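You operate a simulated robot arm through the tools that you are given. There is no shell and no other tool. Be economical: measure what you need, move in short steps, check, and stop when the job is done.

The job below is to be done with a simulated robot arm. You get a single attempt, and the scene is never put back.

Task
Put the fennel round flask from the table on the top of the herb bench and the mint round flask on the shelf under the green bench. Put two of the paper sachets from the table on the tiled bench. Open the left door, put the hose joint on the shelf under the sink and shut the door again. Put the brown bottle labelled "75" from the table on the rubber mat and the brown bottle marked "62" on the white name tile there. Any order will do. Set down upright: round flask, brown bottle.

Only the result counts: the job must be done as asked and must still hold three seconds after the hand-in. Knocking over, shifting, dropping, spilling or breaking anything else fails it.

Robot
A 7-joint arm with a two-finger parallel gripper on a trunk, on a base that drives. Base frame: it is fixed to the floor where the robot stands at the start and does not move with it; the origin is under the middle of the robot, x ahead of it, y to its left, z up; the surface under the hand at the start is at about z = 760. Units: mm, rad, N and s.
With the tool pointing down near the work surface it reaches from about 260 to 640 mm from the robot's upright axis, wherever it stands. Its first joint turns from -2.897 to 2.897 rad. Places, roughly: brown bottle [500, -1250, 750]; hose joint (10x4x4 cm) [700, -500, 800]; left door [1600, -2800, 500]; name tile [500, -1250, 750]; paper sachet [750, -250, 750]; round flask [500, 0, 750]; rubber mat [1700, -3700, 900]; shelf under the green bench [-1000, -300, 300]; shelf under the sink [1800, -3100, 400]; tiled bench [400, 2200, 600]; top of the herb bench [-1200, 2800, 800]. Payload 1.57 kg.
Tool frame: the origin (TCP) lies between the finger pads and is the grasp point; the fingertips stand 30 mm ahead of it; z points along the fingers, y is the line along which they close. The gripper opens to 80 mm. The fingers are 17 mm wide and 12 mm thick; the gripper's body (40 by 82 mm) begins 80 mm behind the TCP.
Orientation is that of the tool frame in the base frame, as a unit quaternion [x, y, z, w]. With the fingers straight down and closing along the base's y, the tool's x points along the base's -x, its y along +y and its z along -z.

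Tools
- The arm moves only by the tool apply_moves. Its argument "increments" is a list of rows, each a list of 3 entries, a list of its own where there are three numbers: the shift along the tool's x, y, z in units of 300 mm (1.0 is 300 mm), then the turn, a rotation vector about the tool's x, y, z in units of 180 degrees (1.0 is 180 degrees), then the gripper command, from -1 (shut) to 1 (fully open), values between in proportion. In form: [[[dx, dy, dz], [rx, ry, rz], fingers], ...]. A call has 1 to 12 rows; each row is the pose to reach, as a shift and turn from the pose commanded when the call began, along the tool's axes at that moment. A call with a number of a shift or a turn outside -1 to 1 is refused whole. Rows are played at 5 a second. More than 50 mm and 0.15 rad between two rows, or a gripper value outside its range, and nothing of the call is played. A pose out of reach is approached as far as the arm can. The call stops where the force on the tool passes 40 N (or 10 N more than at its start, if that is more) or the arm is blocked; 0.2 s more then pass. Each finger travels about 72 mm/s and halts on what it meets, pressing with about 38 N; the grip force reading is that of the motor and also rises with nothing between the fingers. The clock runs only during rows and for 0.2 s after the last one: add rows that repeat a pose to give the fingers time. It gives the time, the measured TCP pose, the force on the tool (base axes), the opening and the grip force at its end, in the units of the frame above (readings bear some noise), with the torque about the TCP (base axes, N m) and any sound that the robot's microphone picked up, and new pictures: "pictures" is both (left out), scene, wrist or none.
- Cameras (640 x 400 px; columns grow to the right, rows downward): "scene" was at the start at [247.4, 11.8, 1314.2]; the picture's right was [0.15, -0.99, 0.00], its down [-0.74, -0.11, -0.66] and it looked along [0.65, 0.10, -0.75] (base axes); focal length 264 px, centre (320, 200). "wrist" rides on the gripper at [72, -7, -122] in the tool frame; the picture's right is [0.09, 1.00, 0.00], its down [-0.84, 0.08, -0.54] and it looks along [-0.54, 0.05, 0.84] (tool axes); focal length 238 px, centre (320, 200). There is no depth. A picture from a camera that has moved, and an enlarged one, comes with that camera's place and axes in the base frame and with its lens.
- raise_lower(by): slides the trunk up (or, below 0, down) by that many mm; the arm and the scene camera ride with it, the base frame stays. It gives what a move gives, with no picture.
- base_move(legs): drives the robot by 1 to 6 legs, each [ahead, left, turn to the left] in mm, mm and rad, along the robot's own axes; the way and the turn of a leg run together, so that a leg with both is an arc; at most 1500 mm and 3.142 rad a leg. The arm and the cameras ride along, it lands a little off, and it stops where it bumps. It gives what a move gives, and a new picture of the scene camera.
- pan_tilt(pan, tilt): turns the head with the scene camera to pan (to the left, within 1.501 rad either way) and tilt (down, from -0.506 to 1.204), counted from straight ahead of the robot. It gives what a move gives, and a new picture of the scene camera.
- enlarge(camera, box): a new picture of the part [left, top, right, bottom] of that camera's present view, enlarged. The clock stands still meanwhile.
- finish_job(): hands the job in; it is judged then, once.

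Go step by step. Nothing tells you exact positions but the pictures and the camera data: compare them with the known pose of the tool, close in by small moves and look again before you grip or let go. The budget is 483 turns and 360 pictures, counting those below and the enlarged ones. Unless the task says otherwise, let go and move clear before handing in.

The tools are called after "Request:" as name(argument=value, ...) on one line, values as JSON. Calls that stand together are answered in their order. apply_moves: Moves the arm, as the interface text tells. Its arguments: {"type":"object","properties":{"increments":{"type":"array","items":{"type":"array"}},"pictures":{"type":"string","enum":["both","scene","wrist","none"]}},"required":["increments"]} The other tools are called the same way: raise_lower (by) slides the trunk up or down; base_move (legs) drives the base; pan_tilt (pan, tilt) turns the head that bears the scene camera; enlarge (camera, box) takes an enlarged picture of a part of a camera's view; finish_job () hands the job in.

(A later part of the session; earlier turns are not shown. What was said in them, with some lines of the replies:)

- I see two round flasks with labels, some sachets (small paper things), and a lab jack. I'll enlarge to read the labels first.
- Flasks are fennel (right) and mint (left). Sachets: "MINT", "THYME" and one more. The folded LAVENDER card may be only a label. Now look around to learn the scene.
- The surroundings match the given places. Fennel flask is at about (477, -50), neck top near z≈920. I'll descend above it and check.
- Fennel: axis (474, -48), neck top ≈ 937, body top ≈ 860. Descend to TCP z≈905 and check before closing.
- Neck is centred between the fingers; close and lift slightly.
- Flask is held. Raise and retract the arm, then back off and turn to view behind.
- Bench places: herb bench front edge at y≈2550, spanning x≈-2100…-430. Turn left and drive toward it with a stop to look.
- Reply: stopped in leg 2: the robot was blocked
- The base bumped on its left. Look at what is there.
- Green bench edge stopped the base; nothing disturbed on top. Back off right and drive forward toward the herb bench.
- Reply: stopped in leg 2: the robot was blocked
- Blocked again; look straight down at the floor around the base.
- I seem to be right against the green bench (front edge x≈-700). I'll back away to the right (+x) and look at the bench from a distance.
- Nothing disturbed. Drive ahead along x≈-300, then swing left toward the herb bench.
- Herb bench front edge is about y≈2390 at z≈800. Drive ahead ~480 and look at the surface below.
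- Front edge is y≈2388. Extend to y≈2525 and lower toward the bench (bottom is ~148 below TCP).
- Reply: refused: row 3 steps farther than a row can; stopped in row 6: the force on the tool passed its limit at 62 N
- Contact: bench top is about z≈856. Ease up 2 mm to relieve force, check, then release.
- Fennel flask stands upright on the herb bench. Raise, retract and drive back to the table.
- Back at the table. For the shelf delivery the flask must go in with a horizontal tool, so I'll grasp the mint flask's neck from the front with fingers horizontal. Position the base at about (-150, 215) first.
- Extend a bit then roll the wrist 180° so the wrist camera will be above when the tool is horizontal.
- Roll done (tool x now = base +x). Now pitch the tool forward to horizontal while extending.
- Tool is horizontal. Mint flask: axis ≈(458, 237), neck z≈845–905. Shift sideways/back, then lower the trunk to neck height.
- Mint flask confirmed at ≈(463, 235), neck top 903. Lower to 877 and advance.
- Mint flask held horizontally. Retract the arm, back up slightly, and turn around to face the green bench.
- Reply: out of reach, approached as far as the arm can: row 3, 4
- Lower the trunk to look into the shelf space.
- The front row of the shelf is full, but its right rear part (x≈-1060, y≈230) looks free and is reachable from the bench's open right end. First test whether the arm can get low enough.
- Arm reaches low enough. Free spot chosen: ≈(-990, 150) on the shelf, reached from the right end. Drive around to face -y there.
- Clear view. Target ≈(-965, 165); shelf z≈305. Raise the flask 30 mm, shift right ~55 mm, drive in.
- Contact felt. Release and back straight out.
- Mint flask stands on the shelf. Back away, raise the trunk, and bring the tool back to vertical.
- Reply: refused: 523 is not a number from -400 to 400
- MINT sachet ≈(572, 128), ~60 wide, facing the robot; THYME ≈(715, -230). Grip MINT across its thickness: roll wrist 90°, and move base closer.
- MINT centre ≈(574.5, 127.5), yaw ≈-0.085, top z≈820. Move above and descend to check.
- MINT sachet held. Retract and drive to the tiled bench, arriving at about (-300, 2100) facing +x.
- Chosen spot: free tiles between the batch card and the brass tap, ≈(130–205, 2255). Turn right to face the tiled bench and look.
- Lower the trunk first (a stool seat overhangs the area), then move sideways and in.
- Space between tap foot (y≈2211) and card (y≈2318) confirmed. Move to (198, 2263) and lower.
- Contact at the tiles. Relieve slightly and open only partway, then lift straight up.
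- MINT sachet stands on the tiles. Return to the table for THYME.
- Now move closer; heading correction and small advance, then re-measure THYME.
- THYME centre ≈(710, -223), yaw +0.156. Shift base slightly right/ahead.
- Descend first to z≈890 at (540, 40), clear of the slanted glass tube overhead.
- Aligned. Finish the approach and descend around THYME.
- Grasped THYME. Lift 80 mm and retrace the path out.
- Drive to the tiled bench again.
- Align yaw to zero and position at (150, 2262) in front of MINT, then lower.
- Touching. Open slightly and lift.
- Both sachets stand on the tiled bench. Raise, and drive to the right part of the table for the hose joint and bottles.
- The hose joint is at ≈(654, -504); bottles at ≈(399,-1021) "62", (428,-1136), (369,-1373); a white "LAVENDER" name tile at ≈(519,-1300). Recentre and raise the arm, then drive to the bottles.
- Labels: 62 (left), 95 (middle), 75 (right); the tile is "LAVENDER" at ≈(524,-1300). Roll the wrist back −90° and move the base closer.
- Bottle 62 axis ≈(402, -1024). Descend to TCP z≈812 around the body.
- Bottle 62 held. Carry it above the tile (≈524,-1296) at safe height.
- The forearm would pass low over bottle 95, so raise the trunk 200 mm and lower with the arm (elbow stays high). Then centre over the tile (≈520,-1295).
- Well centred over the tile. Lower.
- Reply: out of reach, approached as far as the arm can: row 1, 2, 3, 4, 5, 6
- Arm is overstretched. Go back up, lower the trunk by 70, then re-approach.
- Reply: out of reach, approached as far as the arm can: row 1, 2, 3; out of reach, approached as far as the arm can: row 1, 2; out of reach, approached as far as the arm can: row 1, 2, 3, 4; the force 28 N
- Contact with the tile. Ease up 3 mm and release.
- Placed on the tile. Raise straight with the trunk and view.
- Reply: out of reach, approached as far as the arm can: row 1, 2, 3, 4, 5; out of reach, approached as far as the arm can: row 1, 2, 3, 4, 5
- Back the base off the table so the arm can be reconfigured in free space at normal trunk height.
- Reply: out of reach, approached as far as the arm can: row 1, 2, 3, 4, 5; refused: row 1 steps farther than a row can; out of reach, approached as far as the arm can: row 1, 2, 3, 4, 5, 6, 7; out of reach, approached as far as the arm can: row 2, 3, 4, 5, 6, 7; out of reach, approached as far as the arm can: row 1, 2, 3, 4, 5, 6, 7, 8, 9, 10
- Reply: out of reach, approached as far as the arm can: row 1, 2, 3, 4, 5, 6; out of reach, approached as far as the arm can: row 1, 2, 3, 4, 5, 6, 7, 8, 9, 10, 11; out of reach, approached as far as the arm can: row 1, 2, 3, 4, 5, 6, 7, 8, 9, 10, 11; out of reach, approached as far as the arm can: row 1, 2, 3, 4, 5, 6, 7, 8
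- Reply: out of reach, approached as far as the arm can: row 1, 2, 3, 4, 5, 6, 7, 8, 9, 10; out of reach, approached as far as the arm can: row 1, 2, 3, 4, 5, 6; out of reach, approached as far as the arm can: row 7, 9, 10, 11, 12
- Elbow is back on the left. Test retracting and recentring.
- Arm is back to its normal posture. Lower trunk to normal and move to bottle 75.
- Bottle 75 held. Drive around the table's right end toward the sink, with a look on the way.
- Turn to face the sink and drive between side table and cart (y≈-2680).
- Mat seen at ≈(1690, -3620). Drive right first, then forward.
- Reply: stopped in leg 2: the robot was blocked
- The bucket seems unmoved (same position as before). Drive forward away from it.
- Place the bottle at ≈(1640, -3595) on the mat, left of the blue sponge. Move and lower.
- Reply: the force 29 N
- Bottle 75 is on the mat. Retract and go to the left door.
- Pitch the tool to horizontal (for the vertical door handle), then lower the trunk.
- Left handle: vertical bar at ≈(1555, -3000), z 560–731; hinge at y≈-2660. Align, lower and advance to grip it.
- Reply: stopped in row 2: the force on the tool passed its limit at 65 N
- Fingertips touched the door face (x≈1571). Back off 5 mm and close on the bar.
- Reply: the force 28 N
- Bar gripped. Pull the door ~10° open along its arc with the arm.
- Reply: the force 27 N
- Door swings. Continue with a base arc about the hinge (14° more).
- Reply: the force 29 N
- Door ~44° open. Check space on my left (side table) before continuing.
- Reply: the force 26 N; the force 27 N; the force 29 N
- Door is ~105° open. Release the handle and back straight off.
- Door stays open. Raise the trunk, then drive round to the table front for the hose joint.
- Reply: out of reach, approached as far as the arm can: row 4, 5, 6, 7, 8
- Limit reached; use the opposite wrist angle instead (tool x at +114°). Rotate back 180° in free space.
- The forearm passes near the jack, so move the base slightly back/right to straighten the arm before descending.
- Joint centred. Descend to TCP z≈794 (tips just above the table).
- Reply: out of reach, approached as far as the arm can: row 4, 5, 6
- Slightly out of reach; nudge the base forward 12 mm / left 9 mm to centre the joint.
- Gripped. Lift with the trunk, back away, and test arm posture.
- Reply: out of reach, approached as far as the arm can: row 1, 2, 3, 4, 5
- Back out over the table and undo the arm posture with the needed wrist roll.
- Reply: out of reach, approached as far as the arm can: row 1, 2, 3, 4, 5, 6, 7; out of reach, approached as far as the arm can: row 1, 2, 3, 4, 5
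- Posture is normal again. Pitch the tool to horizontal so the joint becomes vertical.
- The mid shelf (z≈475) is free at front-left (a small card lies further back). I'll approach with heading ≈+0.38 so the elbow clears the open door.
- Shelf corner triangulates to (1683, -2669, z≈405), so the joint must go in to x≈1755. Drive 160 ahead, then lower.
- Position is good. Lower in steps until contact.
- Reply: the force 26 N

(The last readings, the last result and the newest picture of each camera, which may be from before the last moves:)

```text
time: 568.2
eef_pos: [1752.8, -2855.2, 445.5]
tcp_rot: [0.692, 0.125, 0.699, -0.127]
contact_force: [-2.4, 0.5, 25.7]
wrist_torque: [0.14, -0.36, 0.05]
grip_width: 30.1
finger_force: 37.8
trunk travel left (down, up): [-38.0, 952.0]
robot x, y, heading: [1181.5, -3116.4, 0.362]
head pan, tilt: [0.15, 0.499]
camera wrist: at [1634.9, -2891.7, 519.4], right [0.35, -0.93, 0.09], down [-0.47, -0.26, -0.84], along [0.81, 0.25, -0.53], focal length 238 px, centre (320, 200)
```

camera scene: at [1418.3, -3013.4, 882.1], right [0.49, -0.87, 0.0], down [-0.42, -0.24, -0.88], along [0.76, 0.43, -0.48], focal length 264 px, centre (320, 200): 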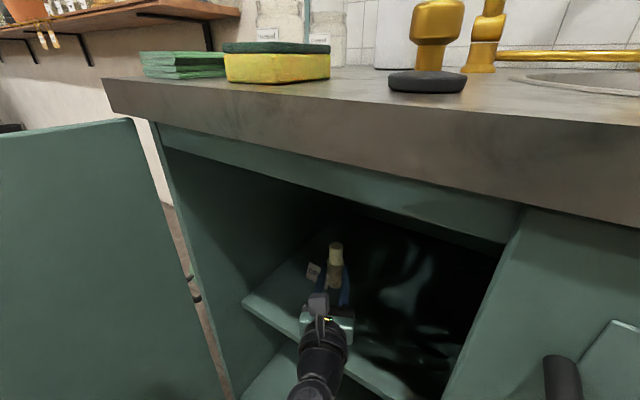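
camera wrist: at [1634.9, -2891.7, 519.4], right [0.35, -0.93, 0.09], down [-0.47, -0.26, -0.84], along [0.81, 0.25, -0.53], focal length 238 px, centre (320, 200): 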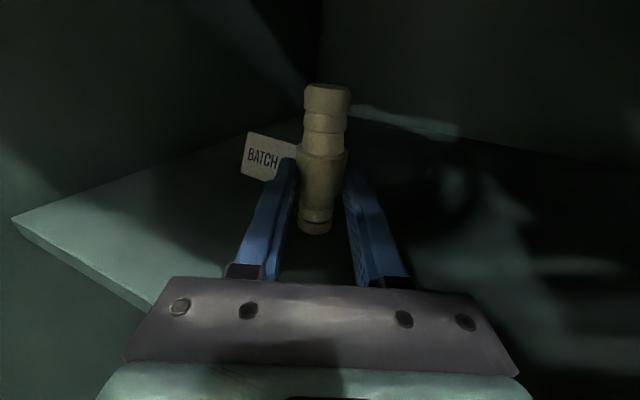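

Contact (shelf ≈397). Relieve and release gently.

Request:
apply_moves(increments=[[[0.008, 0, 0], [0, 0, 0], -1], [[0.008, 0, 0], [0, 0, 0], -1]], pictures="none")

Request:
apply_moves(increments=[[[0, 0, 0], [0, 0, 0], -0.15], [[0, 0, 0], [0, 0, 0], 0.0], [[0, 0, 0], [0, 0, 0], 0.3], [[0, 0, 0], [0, 0, 0], 0.6], [[0, 0, 0], [0, 0, 0], 0.6]], pictures="wrist")

```text
time: 568.8
eef_pos: [1751.9, -2855.0, 447.4]
tcp_rot: [0.694, 0.126, 0.697, -0.126]
contact_force: [6.5, 1.6, 20.3]
wrist_torque: [0.23, -0.63, 0.02]
grip_width: 29.9
finger_force: 37.9
trunk travel left (down, up): [-38.0, 952.0]
robot x, y, heading: [1178.1, -3120.3, 0.36]
head pan, tilt: [0.15, 0.499]
```

```text
time: 570.0
eef_pos: [1751.4, -2855.7, 445.1]
tcp_rot: [0.696, 0.127, 0.696, -0.125]
contact_force: [-5.8, 0.4, 9.9]
wrist_torque: [-0.16, 1.02, -0.16]
grip_width: 64.0
finger_force: 0.0
trunk travel left (down, up): [-38.0, 952.0]
robot x, y, heading: [1180.6, -3119.7, 0.367]
head pan, tilt: [0.15, 0.499]
camera wrist: at [1635.1, -2891.7, 517.8], right [0.35, -0.93, 0.09], down [-0.48, -0.26, -0.84], along [0.8, 0.25, -0.54], focal length 238 px, centre (320, 200)
```

wrist: 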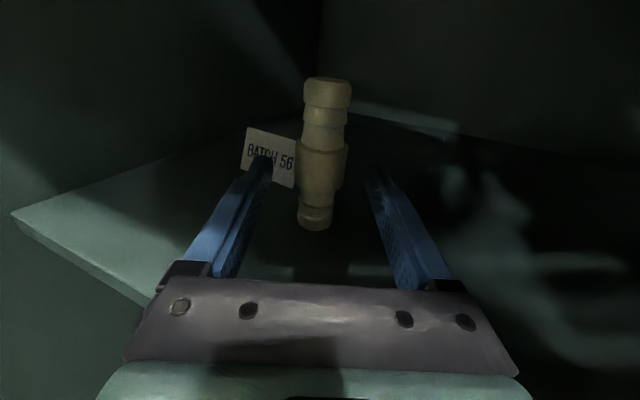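

Joint stands on the shelf. Raise the hand a few mm and withdraw straight back.

Request:
apply_moves(increments=[[[0.015, 0, 0], [0, 0, 0], 0.8], [[0.02, 0, 0], [0, 0, 0], 0.9], [[0.02, 0, -0.1], [0, 0, 0], 0.9], [[0.02, 0, -0.2], [0, 0, 0], 0.9], [[0.02, 0, -0.3], [0, 0, 0], 0.9], [[0.02, 0, -0.3], [0, 0, 0], 0.9]], pictures="wrist")

```text
time: 571.4
eef_pos: [1667.4, -2886.3, 451.0]
tcp_rot: [0.696, 0.127, 0.696, -0.125]
contact_force: [-0.1, 0.4, -0.1]
wrist_torque: [0.01, 0.01, 0.0]
grip_width: 75.7
finger_force: 0.2
trunk travel left (down, up): [-38.0, 952.0]
robot x, y, heading: [1182.5, -3118.5, 0.366]
head pan, tilt: [0.15, 0.499]
camera wrist: at [1550.8, -2922.7, 524.8], right [0.35, -0.93, 0.09], down [-0.48, -0.26, -0.84], along [0.8, 0.25, -0.54], focal length 238 px, centre (320, 200)
```

wrist: 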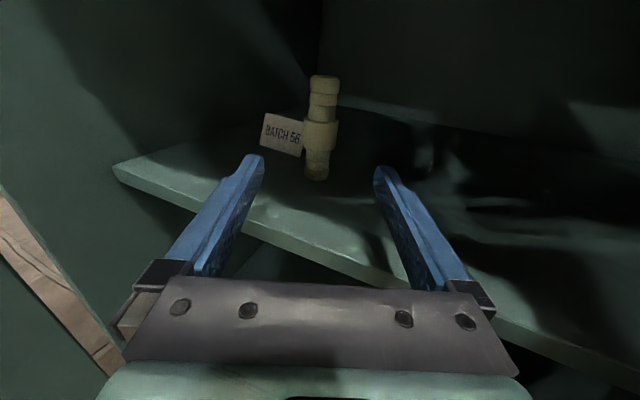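

The joint stands on the shelf. Now back out, raise, and drive round to the outside of the door to push it shut.

Request:
base_move(legs=[[-330, 0, 0]])

Request:
raise_lower(by=400)

Request:
raise_lower(by=100)

```text
time: 573.4
eef_pos: [1408.6, -3002.7, 446.1]
tcp_rot: [0.701, 0.119, 0.694, -0.117]
contact_force: [0.9, 0.0, 0.5]
wrist_torque: [-0.01, 0.03, 0.01]
grip_width: 75.8
finger_force: 0.1
trunk travel left (down, up): [-38.0, 952.0]
robot x, y, heading: [912.8, -3231.0, 0.341]
head pan, tilt: [0.15, 0.499]
stopped in leg 1: the robot was blocked; the commanded pose is now the measured one
camera scene: at [1158.5, -3123.3, 830.4], right [0.47, -0.88, 0.0], down [-0.43, -0.23, -0.87], along [0.77, 0.41, -0.49], focal length 264 px, centre (320, 200)
```

scene: 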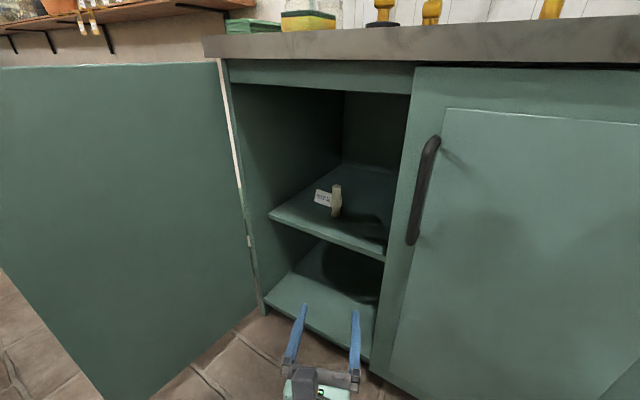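

```text
time: 577.2
eef_pos: [1403.7, -3002.7, 850.9]
tcp_rot: [0.698, 0.12, 0.696, -0.118]
contact_force: [0.3, 0.0, 0.6]
wrist_torque: [-0.01, 0.01, 0.0]
grip_width: 75.8
finger_force: 0.2
trunk travel left (down, up): [-438.0, 552.0]
robot x, y, heading: [907.3, -3229.5, 0.344]
head pan, tilt: [0.15, 0.499]
```

```text
time: 578.6
eef_pos: [1402.3, -3002.8, 950.4]
tcp_rot: [0.697, 0.119, 0.697, -0.119]
contact_force: [0.8, 0.8, 0.1]
wrist_torque: [0.06, 0.0, 0.04]
grip_width: 76.1
finger_force: 0.1
trunk travel left (down, up): [-538.0, 452.0]
robot x, y, heading: [914.0, -3226.4, 0.346]
head pan, tilt: [0.15, 0.499]
```

Something behind blocked the base; move on forward-left and check the cart afterwards.

Request:
base_move(legs=[[279, 671, 0], [0, 0, -1.91]])

```text
time: 587.2
eef_pos: [979.4, -3018.1, 949.9]
tcp_rot: [-0.499, 0.502, -0.498, -0.502]
contact_force: [0.2, -0.2, -0.6]
wrist_torque: [0.02, -0.03, -0.03]
grip_width: 75.8
finger_force: 0.1
trunk travel left (down, up): [-538.0, 452.0]
robot x, y, heading: [934.0, -2479.0, -1.566]
head pan, tilt: [0.15, 0.499]
camera scene: at [949.7, -2740.1, 1332.1], right [-0.99, -0.15, 0.0], down [-0.07, 0.47, -0.88], along [0.13, -0.87, -0.48], focal length 264 px, centre (320, 200)
```

scene: 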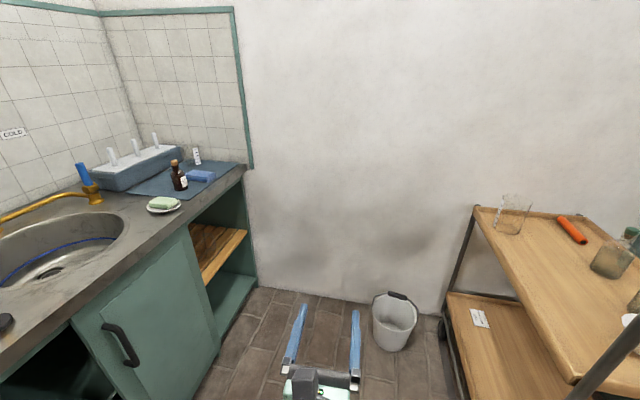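

Request:
pan_tilt(pan=-0.7, tilt=0.7)

```text
time: 588.4
eef_pos: [979.3, -3018.3, 950.6]
tcp_rot: [-0.499, 0.501, -0.498, -0.501]
contact_force: [0.0, -0.6, -0.2]
wrist_torque: [0.0, 0.0, -0.01]
grip_width: 76.1
finger_force: 0.1
trunk travel left (down, up): [-538.0, 452.0]
robot x, y, heading: [936.4, -2481.1, -1.568]
head pan, tilt: [-0.7, 0.7]
camera scene: at [881.4, -2715.3, 1314.4], right [-0.77, 0.64, 0.0], down [0.41, 0.49, -0.77], along [-0.49, -0.59, -0.64], focal length 264 px, centre (320, 200)
```

scene: 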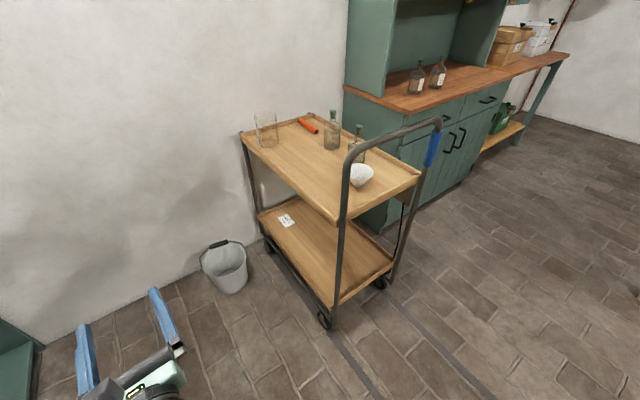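

Cart and bucket are where they were. Drive to the outside of the open door.

Request:
base_move(legs=[[-559, 495, 0], [0, 0, -0.332]])

Request:
pan_tilt(pan=0.0, tilt=0.7)

```text
time: 593.5
eef_pos: [1296.8, -2448.4, 951.1]
tcp_rot: [-0.402, 0.582, -0.401, -0.582]
contact_force: [-0.1, -0.3, -0.6]
wrist_torque: [-0.02, 0.02, -0.01]
grip_width: 75.8
finger_force: 0.0
trunk travel left (down, up): [-538.0, 452.0]
robot x, y, heading: [1443.6, -1931.4, -1.928]
head pan, tilt: [-0.7, 0.7]
camera scene: at [1310.3, -2130.5, 1314.3], right [-0.49, 0.87, 0.0], down [0.56, 0.32, -0.76], along [-0.67, -0.38, -0.64], focal length 264 px, centre (320, 200)
```

scene: 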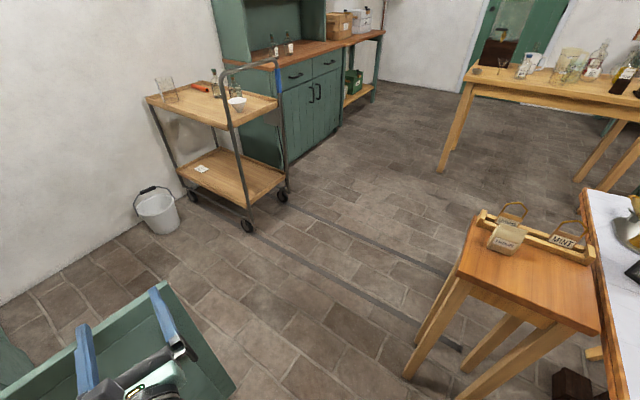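

```text
time: 594.5
eef_pos: [1296.2, -2449.1, 951.0]
tcp_rot: [-0.404, 0.582, -0.401, -0.581]
contact_force: [-0.3, 1.0, 0.0]
wrist_torque: [0.03, 0.02, 0.0]
grip_width: 75.9
finger_force: 0.0
trunk travel left (down, up): [-538.0, 452.0]
robot x, y, heading: [1443.3, -1926.7, -1.927]
head pan, tilt: [0.0, 0.7]
camera scene: at [1354.7, -2168.3, 1314.4], right [-0.94, 0.35, 0.0], down [0.23, 0.6, -0.76], along [-0.27, -0.72, -0.64], focal length 264 px, centre (320, 200)
```

scene: 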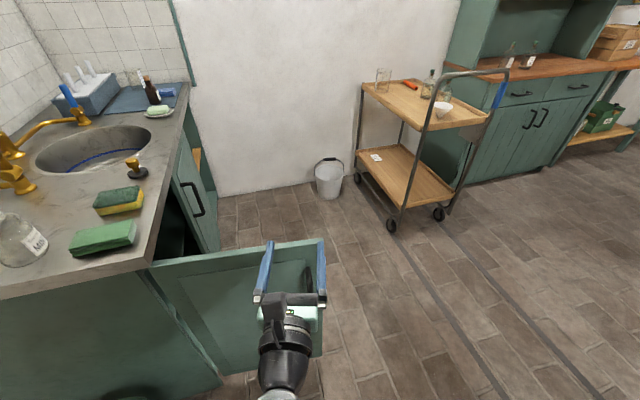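

Close the fingers, lower to z≈500 (below the handle), then push the door.

Request:
apply_moves(increments=[[[0, 0, 0], [0, 0, 0], -1], [[0, 0, 0], [0, 0, 0], -1], [[0, 0, 0], [0, 0, 0], -1]], pictures="none")

Request:
raise_lower(by=-400)

Request:
raise_lower(by=-50)

Request:
base_move(legs=[[80, 50, 0]])

```text
time: 595.3
eef_pos: [1296.2, -2448.4, 950.7]
tcp_rot: [-0.403, 0.582, -0.402, -0.581]
contact_force: [0.5, -0.8, 0.1]
wrist_torque: [0.04, 0.0, 0.04]
grip_width: 0.1
finger_force: 20.6
trunk travel left (down, up): [-538.0, 452.0]
robot x, y, heading: [1446.9, -1929.8, -1.925]
head pan, tilt: [0.0, 0.7]
```

```text
time: 599.2
eef_pos: [1296.1, -2449.5, 550.7]
tcp_rot: [-0.403, 0.582, -0.401, -0.581]
contact_force: [0.3, 0.1, 0.0]
wrist_torque: [-0.01, 0.01, 0.0]
grip_width: 0.0
finger_force: 21.2
trunk travel left (down, up): [-138.0, 852.0]
robot x, y, heading: [1442.7, -1929.5, -1.923]
head pan, tilt: [0.0, 0.7]
```

```text
time: 600.1
eef_pos: [1296.6, -2447.1, 501.5]
tcp_rot: [-0.402, 0.582, -0.401, -0.582]
contact_force: [0.7, -0.4, -0.1]
wrist_torque: [0.0, -0.01, -0.01]
grip_width: 0.2
finger_force: 21.5
trunk travel left (down, up): [-88.0, 902.0]
robot x, y, heading: [1445.2, -1930.3, -1.927]
head pan, tilt: [0.0, 0.7]
```

```text
time: 601.2
eef_pos: [1315.5, -2543.1, 501.0]
tcp_rot: [-0.403, 0.582, -0.401, -0.581]
contact_force: [-1.0, -0.1, 0.5]
wrist_torque: [-0.01, 0.01, 0.04]
grip_width: 0.0
finger_force: 21.3
trunk travel left (down, up): [-88.0, 902.0]
robot x, y, heading: [1463.7, -2022.3, -1.928]
head pan, tilt: [0.0, 0.7]
camera scene: at [1373.5, -2262.7, 864.4], right [-0.94, 0.35, 0.0], down [0.22, 0.6, -0.77], along [-0.27, -0.72, -0.64], focal length 264 px, centre (320, 200)
```

scene: 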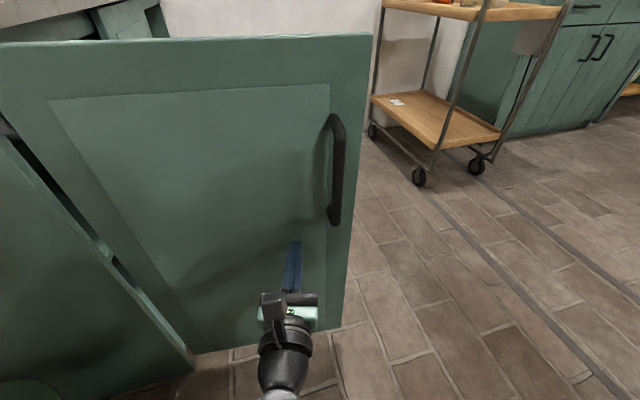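

Push the door with base arcs about the hinge.

Request:
base_move(legs=[[168, -278, 0.5]])

Request:
base_move(legs=[[168, -278, 0.5]])

```text
time: 603.4
eef_pos: [1295.8, -2689.5, 499.5]
tcp_rot: [0.536, -0.463, 0.534, 0.463]
contact_force: [0.2, 0.0, -0.3]
wrist_torque: [0.02, -0.06, 0.02]
grip_width: 0.1
finger_force: 21.7
trunk travel left (down, up): [-88.0, 902.0]
robot x, y, heading: [1173.7, -2167.1, -1.417]
head pan, tilt: [0.0, 0.7]
camera scene: at [1210.6, -2415.3, 864.4], right [-0.99, -0.15, 0.0], down [-0.1, 0.64, -0.76], along [0.11, -0.76, -0.64], focal length 264 px, centre (320, 200)
```

scene: 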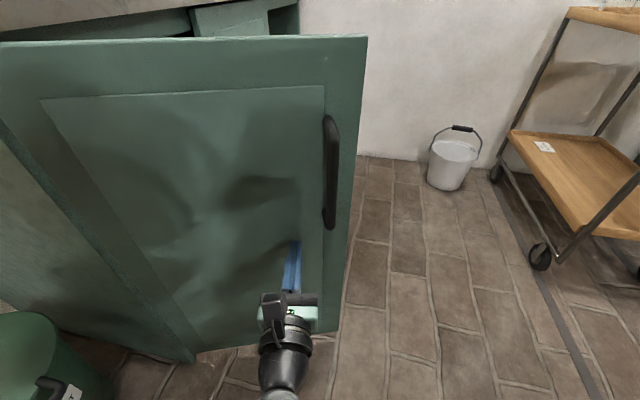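

```text
time: 605.5
eef_pos: [1349.4, -2823.1, 499.3]
tcp_rot: [0.636, -0.311, 0.634, 0.312]
contact_force: [1.2, 0.7, -0.1]
wrist_torque: [0.01, 0.03, 0.03]
grip_width: 0.0
finger_force: 20.9
trunk travel left (down, up): [-88.0, 902.0]
robot x, y, heading: [983.2, -2427.1, -0.905]
head pan, tilt: [0.0, 0.7]
camera scene: at [1141.0, -2627.3, 864.4], right [-0.79, -0.62, 0.0], down [-0.4, 0.51, -0.76], along [0.47, -0.6, -0.64], focal length 264 px, centre (320, 200)
```

scene: 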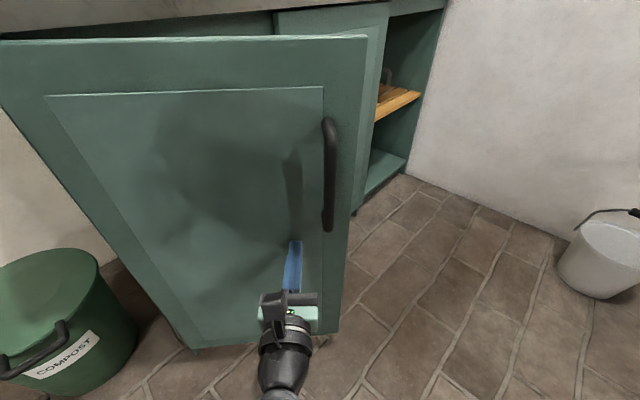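

Request:
base_move(legs=[[168, -278, 0.5]])

Request:
base_move(legs=[[84, -139, 0.25]])

```text
time: 607.7
eef_pos: [1452.7, -2926.6, 500.7]
tcp_rot: [0.692, -0.146, 0.691, 0.147]
contact_force: [-0.2, 0.0, 0.2]
wrist_torque: [-0.03, 0.02, -0.01]
grip_width: 0.2
finger_force: 21.6
trunk travel left (down, up): [-88.0, 902.0]
robot x, y, heading: [942.4, -2746.5, -0.414]
head pan, tilt: [0.0, 0.7]
camera scene: at [1175.7, -2851.7, 864.4], right [-0.4, -0.92, 0.0], down [-0.59, 0.26, -0.76], along [0.7, -0.31, -0.64], focal length 264 px, centre (320, 200)
```

scene: 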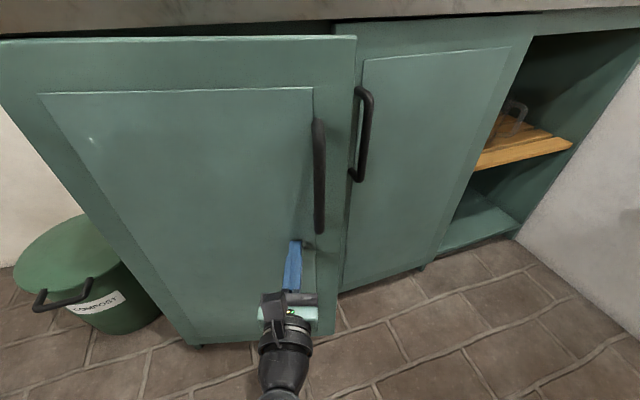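

```text
time: 609.2
eef_pos: [1522.8, -2956.3, 500.4]
tcp_rot: [0.705, -0.06, 0.704, 0.061]
contact_force: [0.4, 0.0, -0.4]
wrist_torque: [-0.01, 0.0, -0.03]
grip_width: 0.0
finger_force: 21.4
trunk travel left (down, up): [-88.0, 902.0]
robot x, y, heading: [983.0, -2908.2, -0.167]
head pan, tilt: [0.0, 0.7]
camera scene: at [1234.8, -2952.5, 864.4], right [-0.17, -0.99, 0.0], down [-0.64, 0.11, -0.76], along [0.75, -0.13, -0.64], focal length 264 px, centre (320, 200)
```

scene: 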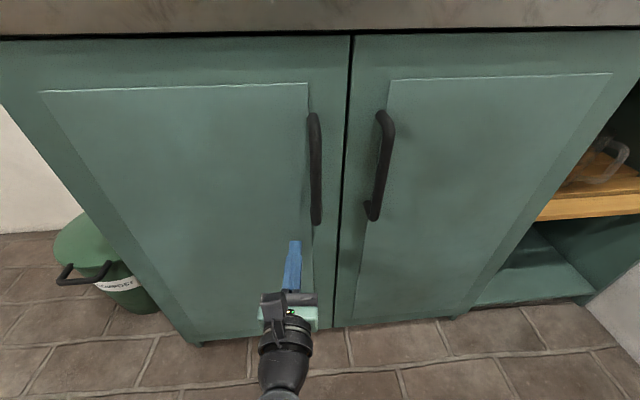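

The door looks shut. Press gently with the arm to be sure.

Request:
apply_moves(increments=[[[0, 0, 0.03], [0, 0, 0], -1], [[0, 0, 0.05], [0, 0, 0], -1], [[0, 0, 0.065], [0, 0, 0], -1], [[0, 0, 0.08], [0, 0, 0], -1], [[0, 0, 0.09], [0, 0, 0], -1], [[0, 0, 0.1], [0, 0, 0], -1], [[0, 0, 0.11], [0, 0, 0], -1]], pictures="both")

```text
time: 610.4
eef_pos: [1545.1, -2961.7, 499.7]
tcp_rot: [0.705, -0.059, 0.704, 0.061]
contact_force: [-11.9, 3.7, 2.1]
wrist_torque: [0.04, -0.08, 0.17]
grip_width: 0.0
finger_force: 21.5
trunk travel left (down, up): [-88.0, 902.0]
robot x, y, heading: [983.5, -2911.3, -0.16]
head pan, tilt: [0.0, 0.7]
stopped in row 6: the force on the tool passed its limit at 51 N (the readings are from after the stop); the commanded pose is now the measured one
camera scene: at [1233.7, -2952.1, 864.6], right [-0.16, -0.99, 0.0], down [-0.63, 0.11, -0.77], along [0.75, -0.13, -0.64], focal length 264 px, centre (320, 200)
camera wrist: at [1426.2, -2933.4, 574.1], right [-0.17, -0.98, 0.1], down [-0.55, 0.01, -0.84], along [0.82, -0.19, -0.54], focal length 238 px, centre (320, 200)
```

scene: 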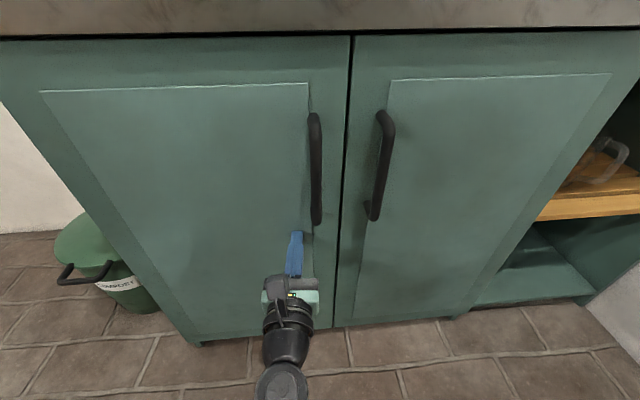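
wrist: 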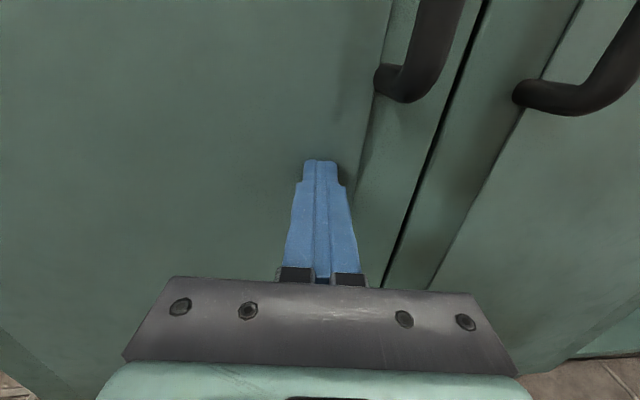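

Door is shut. Back clear and check.

Request:
apply_moves(increments=[[[0, 0, -0.15], [0, 0, 0], -1], [[0, 0, -0.15], [0, 0, 0], -1]], pictures="none")

Request:
base_move(legs=[[-120, 0, 0]])

```text
time: 611.0
eef_pos: [1501.4, -2950.8, 498.5]
tcp_rot: [0.706, -0.06, 0.703, 0.062]
contact_force: [-0.1, 0.0, 0.6]
wrist_torque: [0.0, 0.0, -0.05]
grip_width: 0.1
finger_force: 21.2
trunk travel left (down, up): [-88.0, 902.0]
robot x, y, heading: [982.9, -2907.1, -0.164]
head pan, tilt: [0.0, 0.7]
```

```text
time: 612.3
eef_pos: [1400.0, -2925.5, 492.8]
tcp_rot: [0.71, -0.055, 0.699, 0.058]
contact_force: [0.4, -0.4, -0.2]
wrist_torque: [0.01, -0.03, 0.0]
grip_width: 0.0
finger_force: 21.6
trunk travel left (down, up): [-88.0, 902.0]
robot x, y, heading: [884.1, -2892.9, -0.151]
head pan, tilt: [0.0, 0.7]
stopped in leg 1: the robot was blocked; the commanded pose is now the measured one
camera scene: at [1137.8, -2929.3, 862.2], right [-0.15, -0.99, 0.0], down [-0.64, 0.1, -0.76], along [0.75, -0.12, -0.65], focal length 264 px, centre (320, 200)
```

scene: 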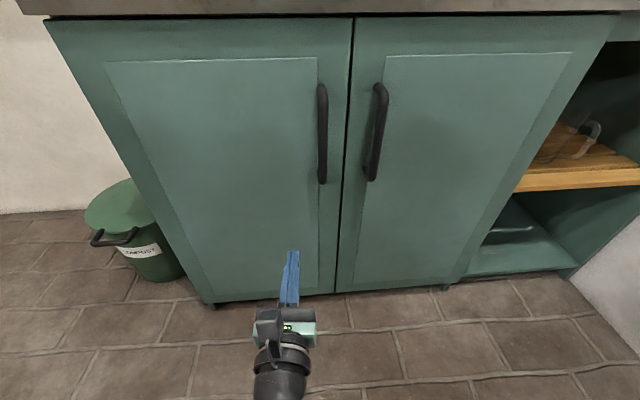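

Everything is in place; raise the arm clear.

Request:
raise_lower(by=300)

Request:
pan_tilt(pan=1.3, tilt=0.6)

Request:
pan_tilt(pan=-0.4, tilt=0.5)

```text
time: 615.3
eef_pos: [1395.5, -2927.1, 798.5]
tcp_rot: [0.706, -0.058, 0.703, 0.059]
contact_force: [0.1, 0.3, -0.2]
wrist_torque: [0.01, 0.01, 0.0]
grip_width: 0.0
finger_force: 21.6
trunk travel left (down, up): [-388.0, 602.0]
robot x, y, heading: [877.9, -2887.4, -0.16]
head pan, tilt: [0.0, 0.7]
```

```text
time: 616.8
eef_pos: [1396.0, -2926.6, 798.2]
tcp_rot: [0.706, -0.057, 0.704, 0.059]
contact_force: [0.4, -0.4, -0.5]
wrist_torque: [0.01, 0.03, -0.01]
grip_width: 0.2
finger_force: 20.9
trunk travel left (down, up): [-388.0, 602.0]
robot x, y, heading: [876.9, -2890.1, -0.156]
head pan, tilt: [1.3, 0.6]
camera scene: at [1081.7, -2836.5, 1173.0], right [0.91, -0.42, 0.0], down [-0.24, -0.51, -0.83], along [0.34, 0.75, -0.56], focal length 264 px, centre (320, 200)
```

scene: 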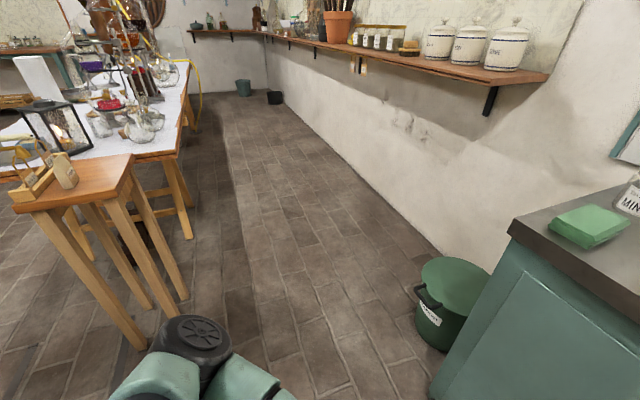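

```text
time: 618.5
eef_pos: [1395.9, -2927.0, 797.8]
tcp_rot: [0.707, -0.056, 0.703, 0.058]
contact_force: [0.8, 1.0, -0.6]
wrist_torque: [0.03, 0.0, -0.03]
grip_width: 0.2
finger_force: 20.9
trunk travel left (down, up): [-388.0, 602.0]
robot x, y, heading: [872.6, -2889.5, -0.16]
head pan, tilt: [-0.4, 0.499]
camera scene: at [1122.1, -2965.0, 1182.1], right [-0.53, -0.85, 0.0], down [-0.41, 0.25, -0.88], along [0.75, -0.46, -0.48], focal length 264 px, centre (320, 200)
```

scene: 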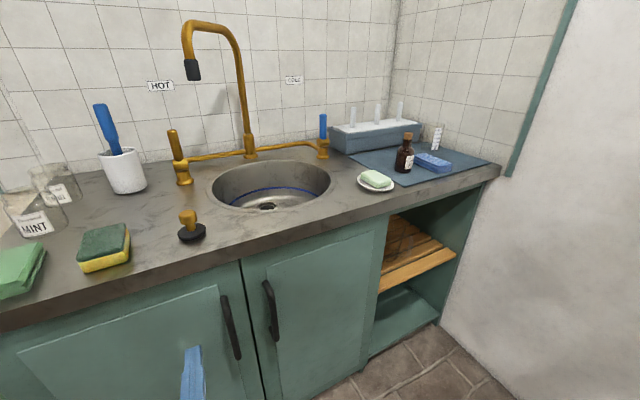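

All items are placed, the door is shut and the hand is clear, so I am handing the job in.

Request:
finish_job()

```text
The job is handed in.
```

I placed all seven items and handed the job in. I have not been told the judge's result.

- **Flasks:** The fennel flask stands upright on top of the herb bench. The mint flask stands upright on the shelf under the green bench.
- **Sachets:** I put MINT and THYME on the tiled bench, both standing.
- **Hose joint:** It was standing on the shelf under the sink before I shut the left door. I could not see it after closing, so I can't confirm it stayed upright.
- **Bottles:** Bottle 75 is upright on the rubber mat. Bottle 62 is upright on the white LAVENDER name tile on the table, which was the only tile near the place you listed.

The base was stopped by bumps five times. Two were at the green bench and one was close to the bucket by the sink. I couldn't identify what blocked it the other two times, near the sink. I saw nothing knocked over or broken. Measured against earlier pictures, the cart and bucket appear unmoved.
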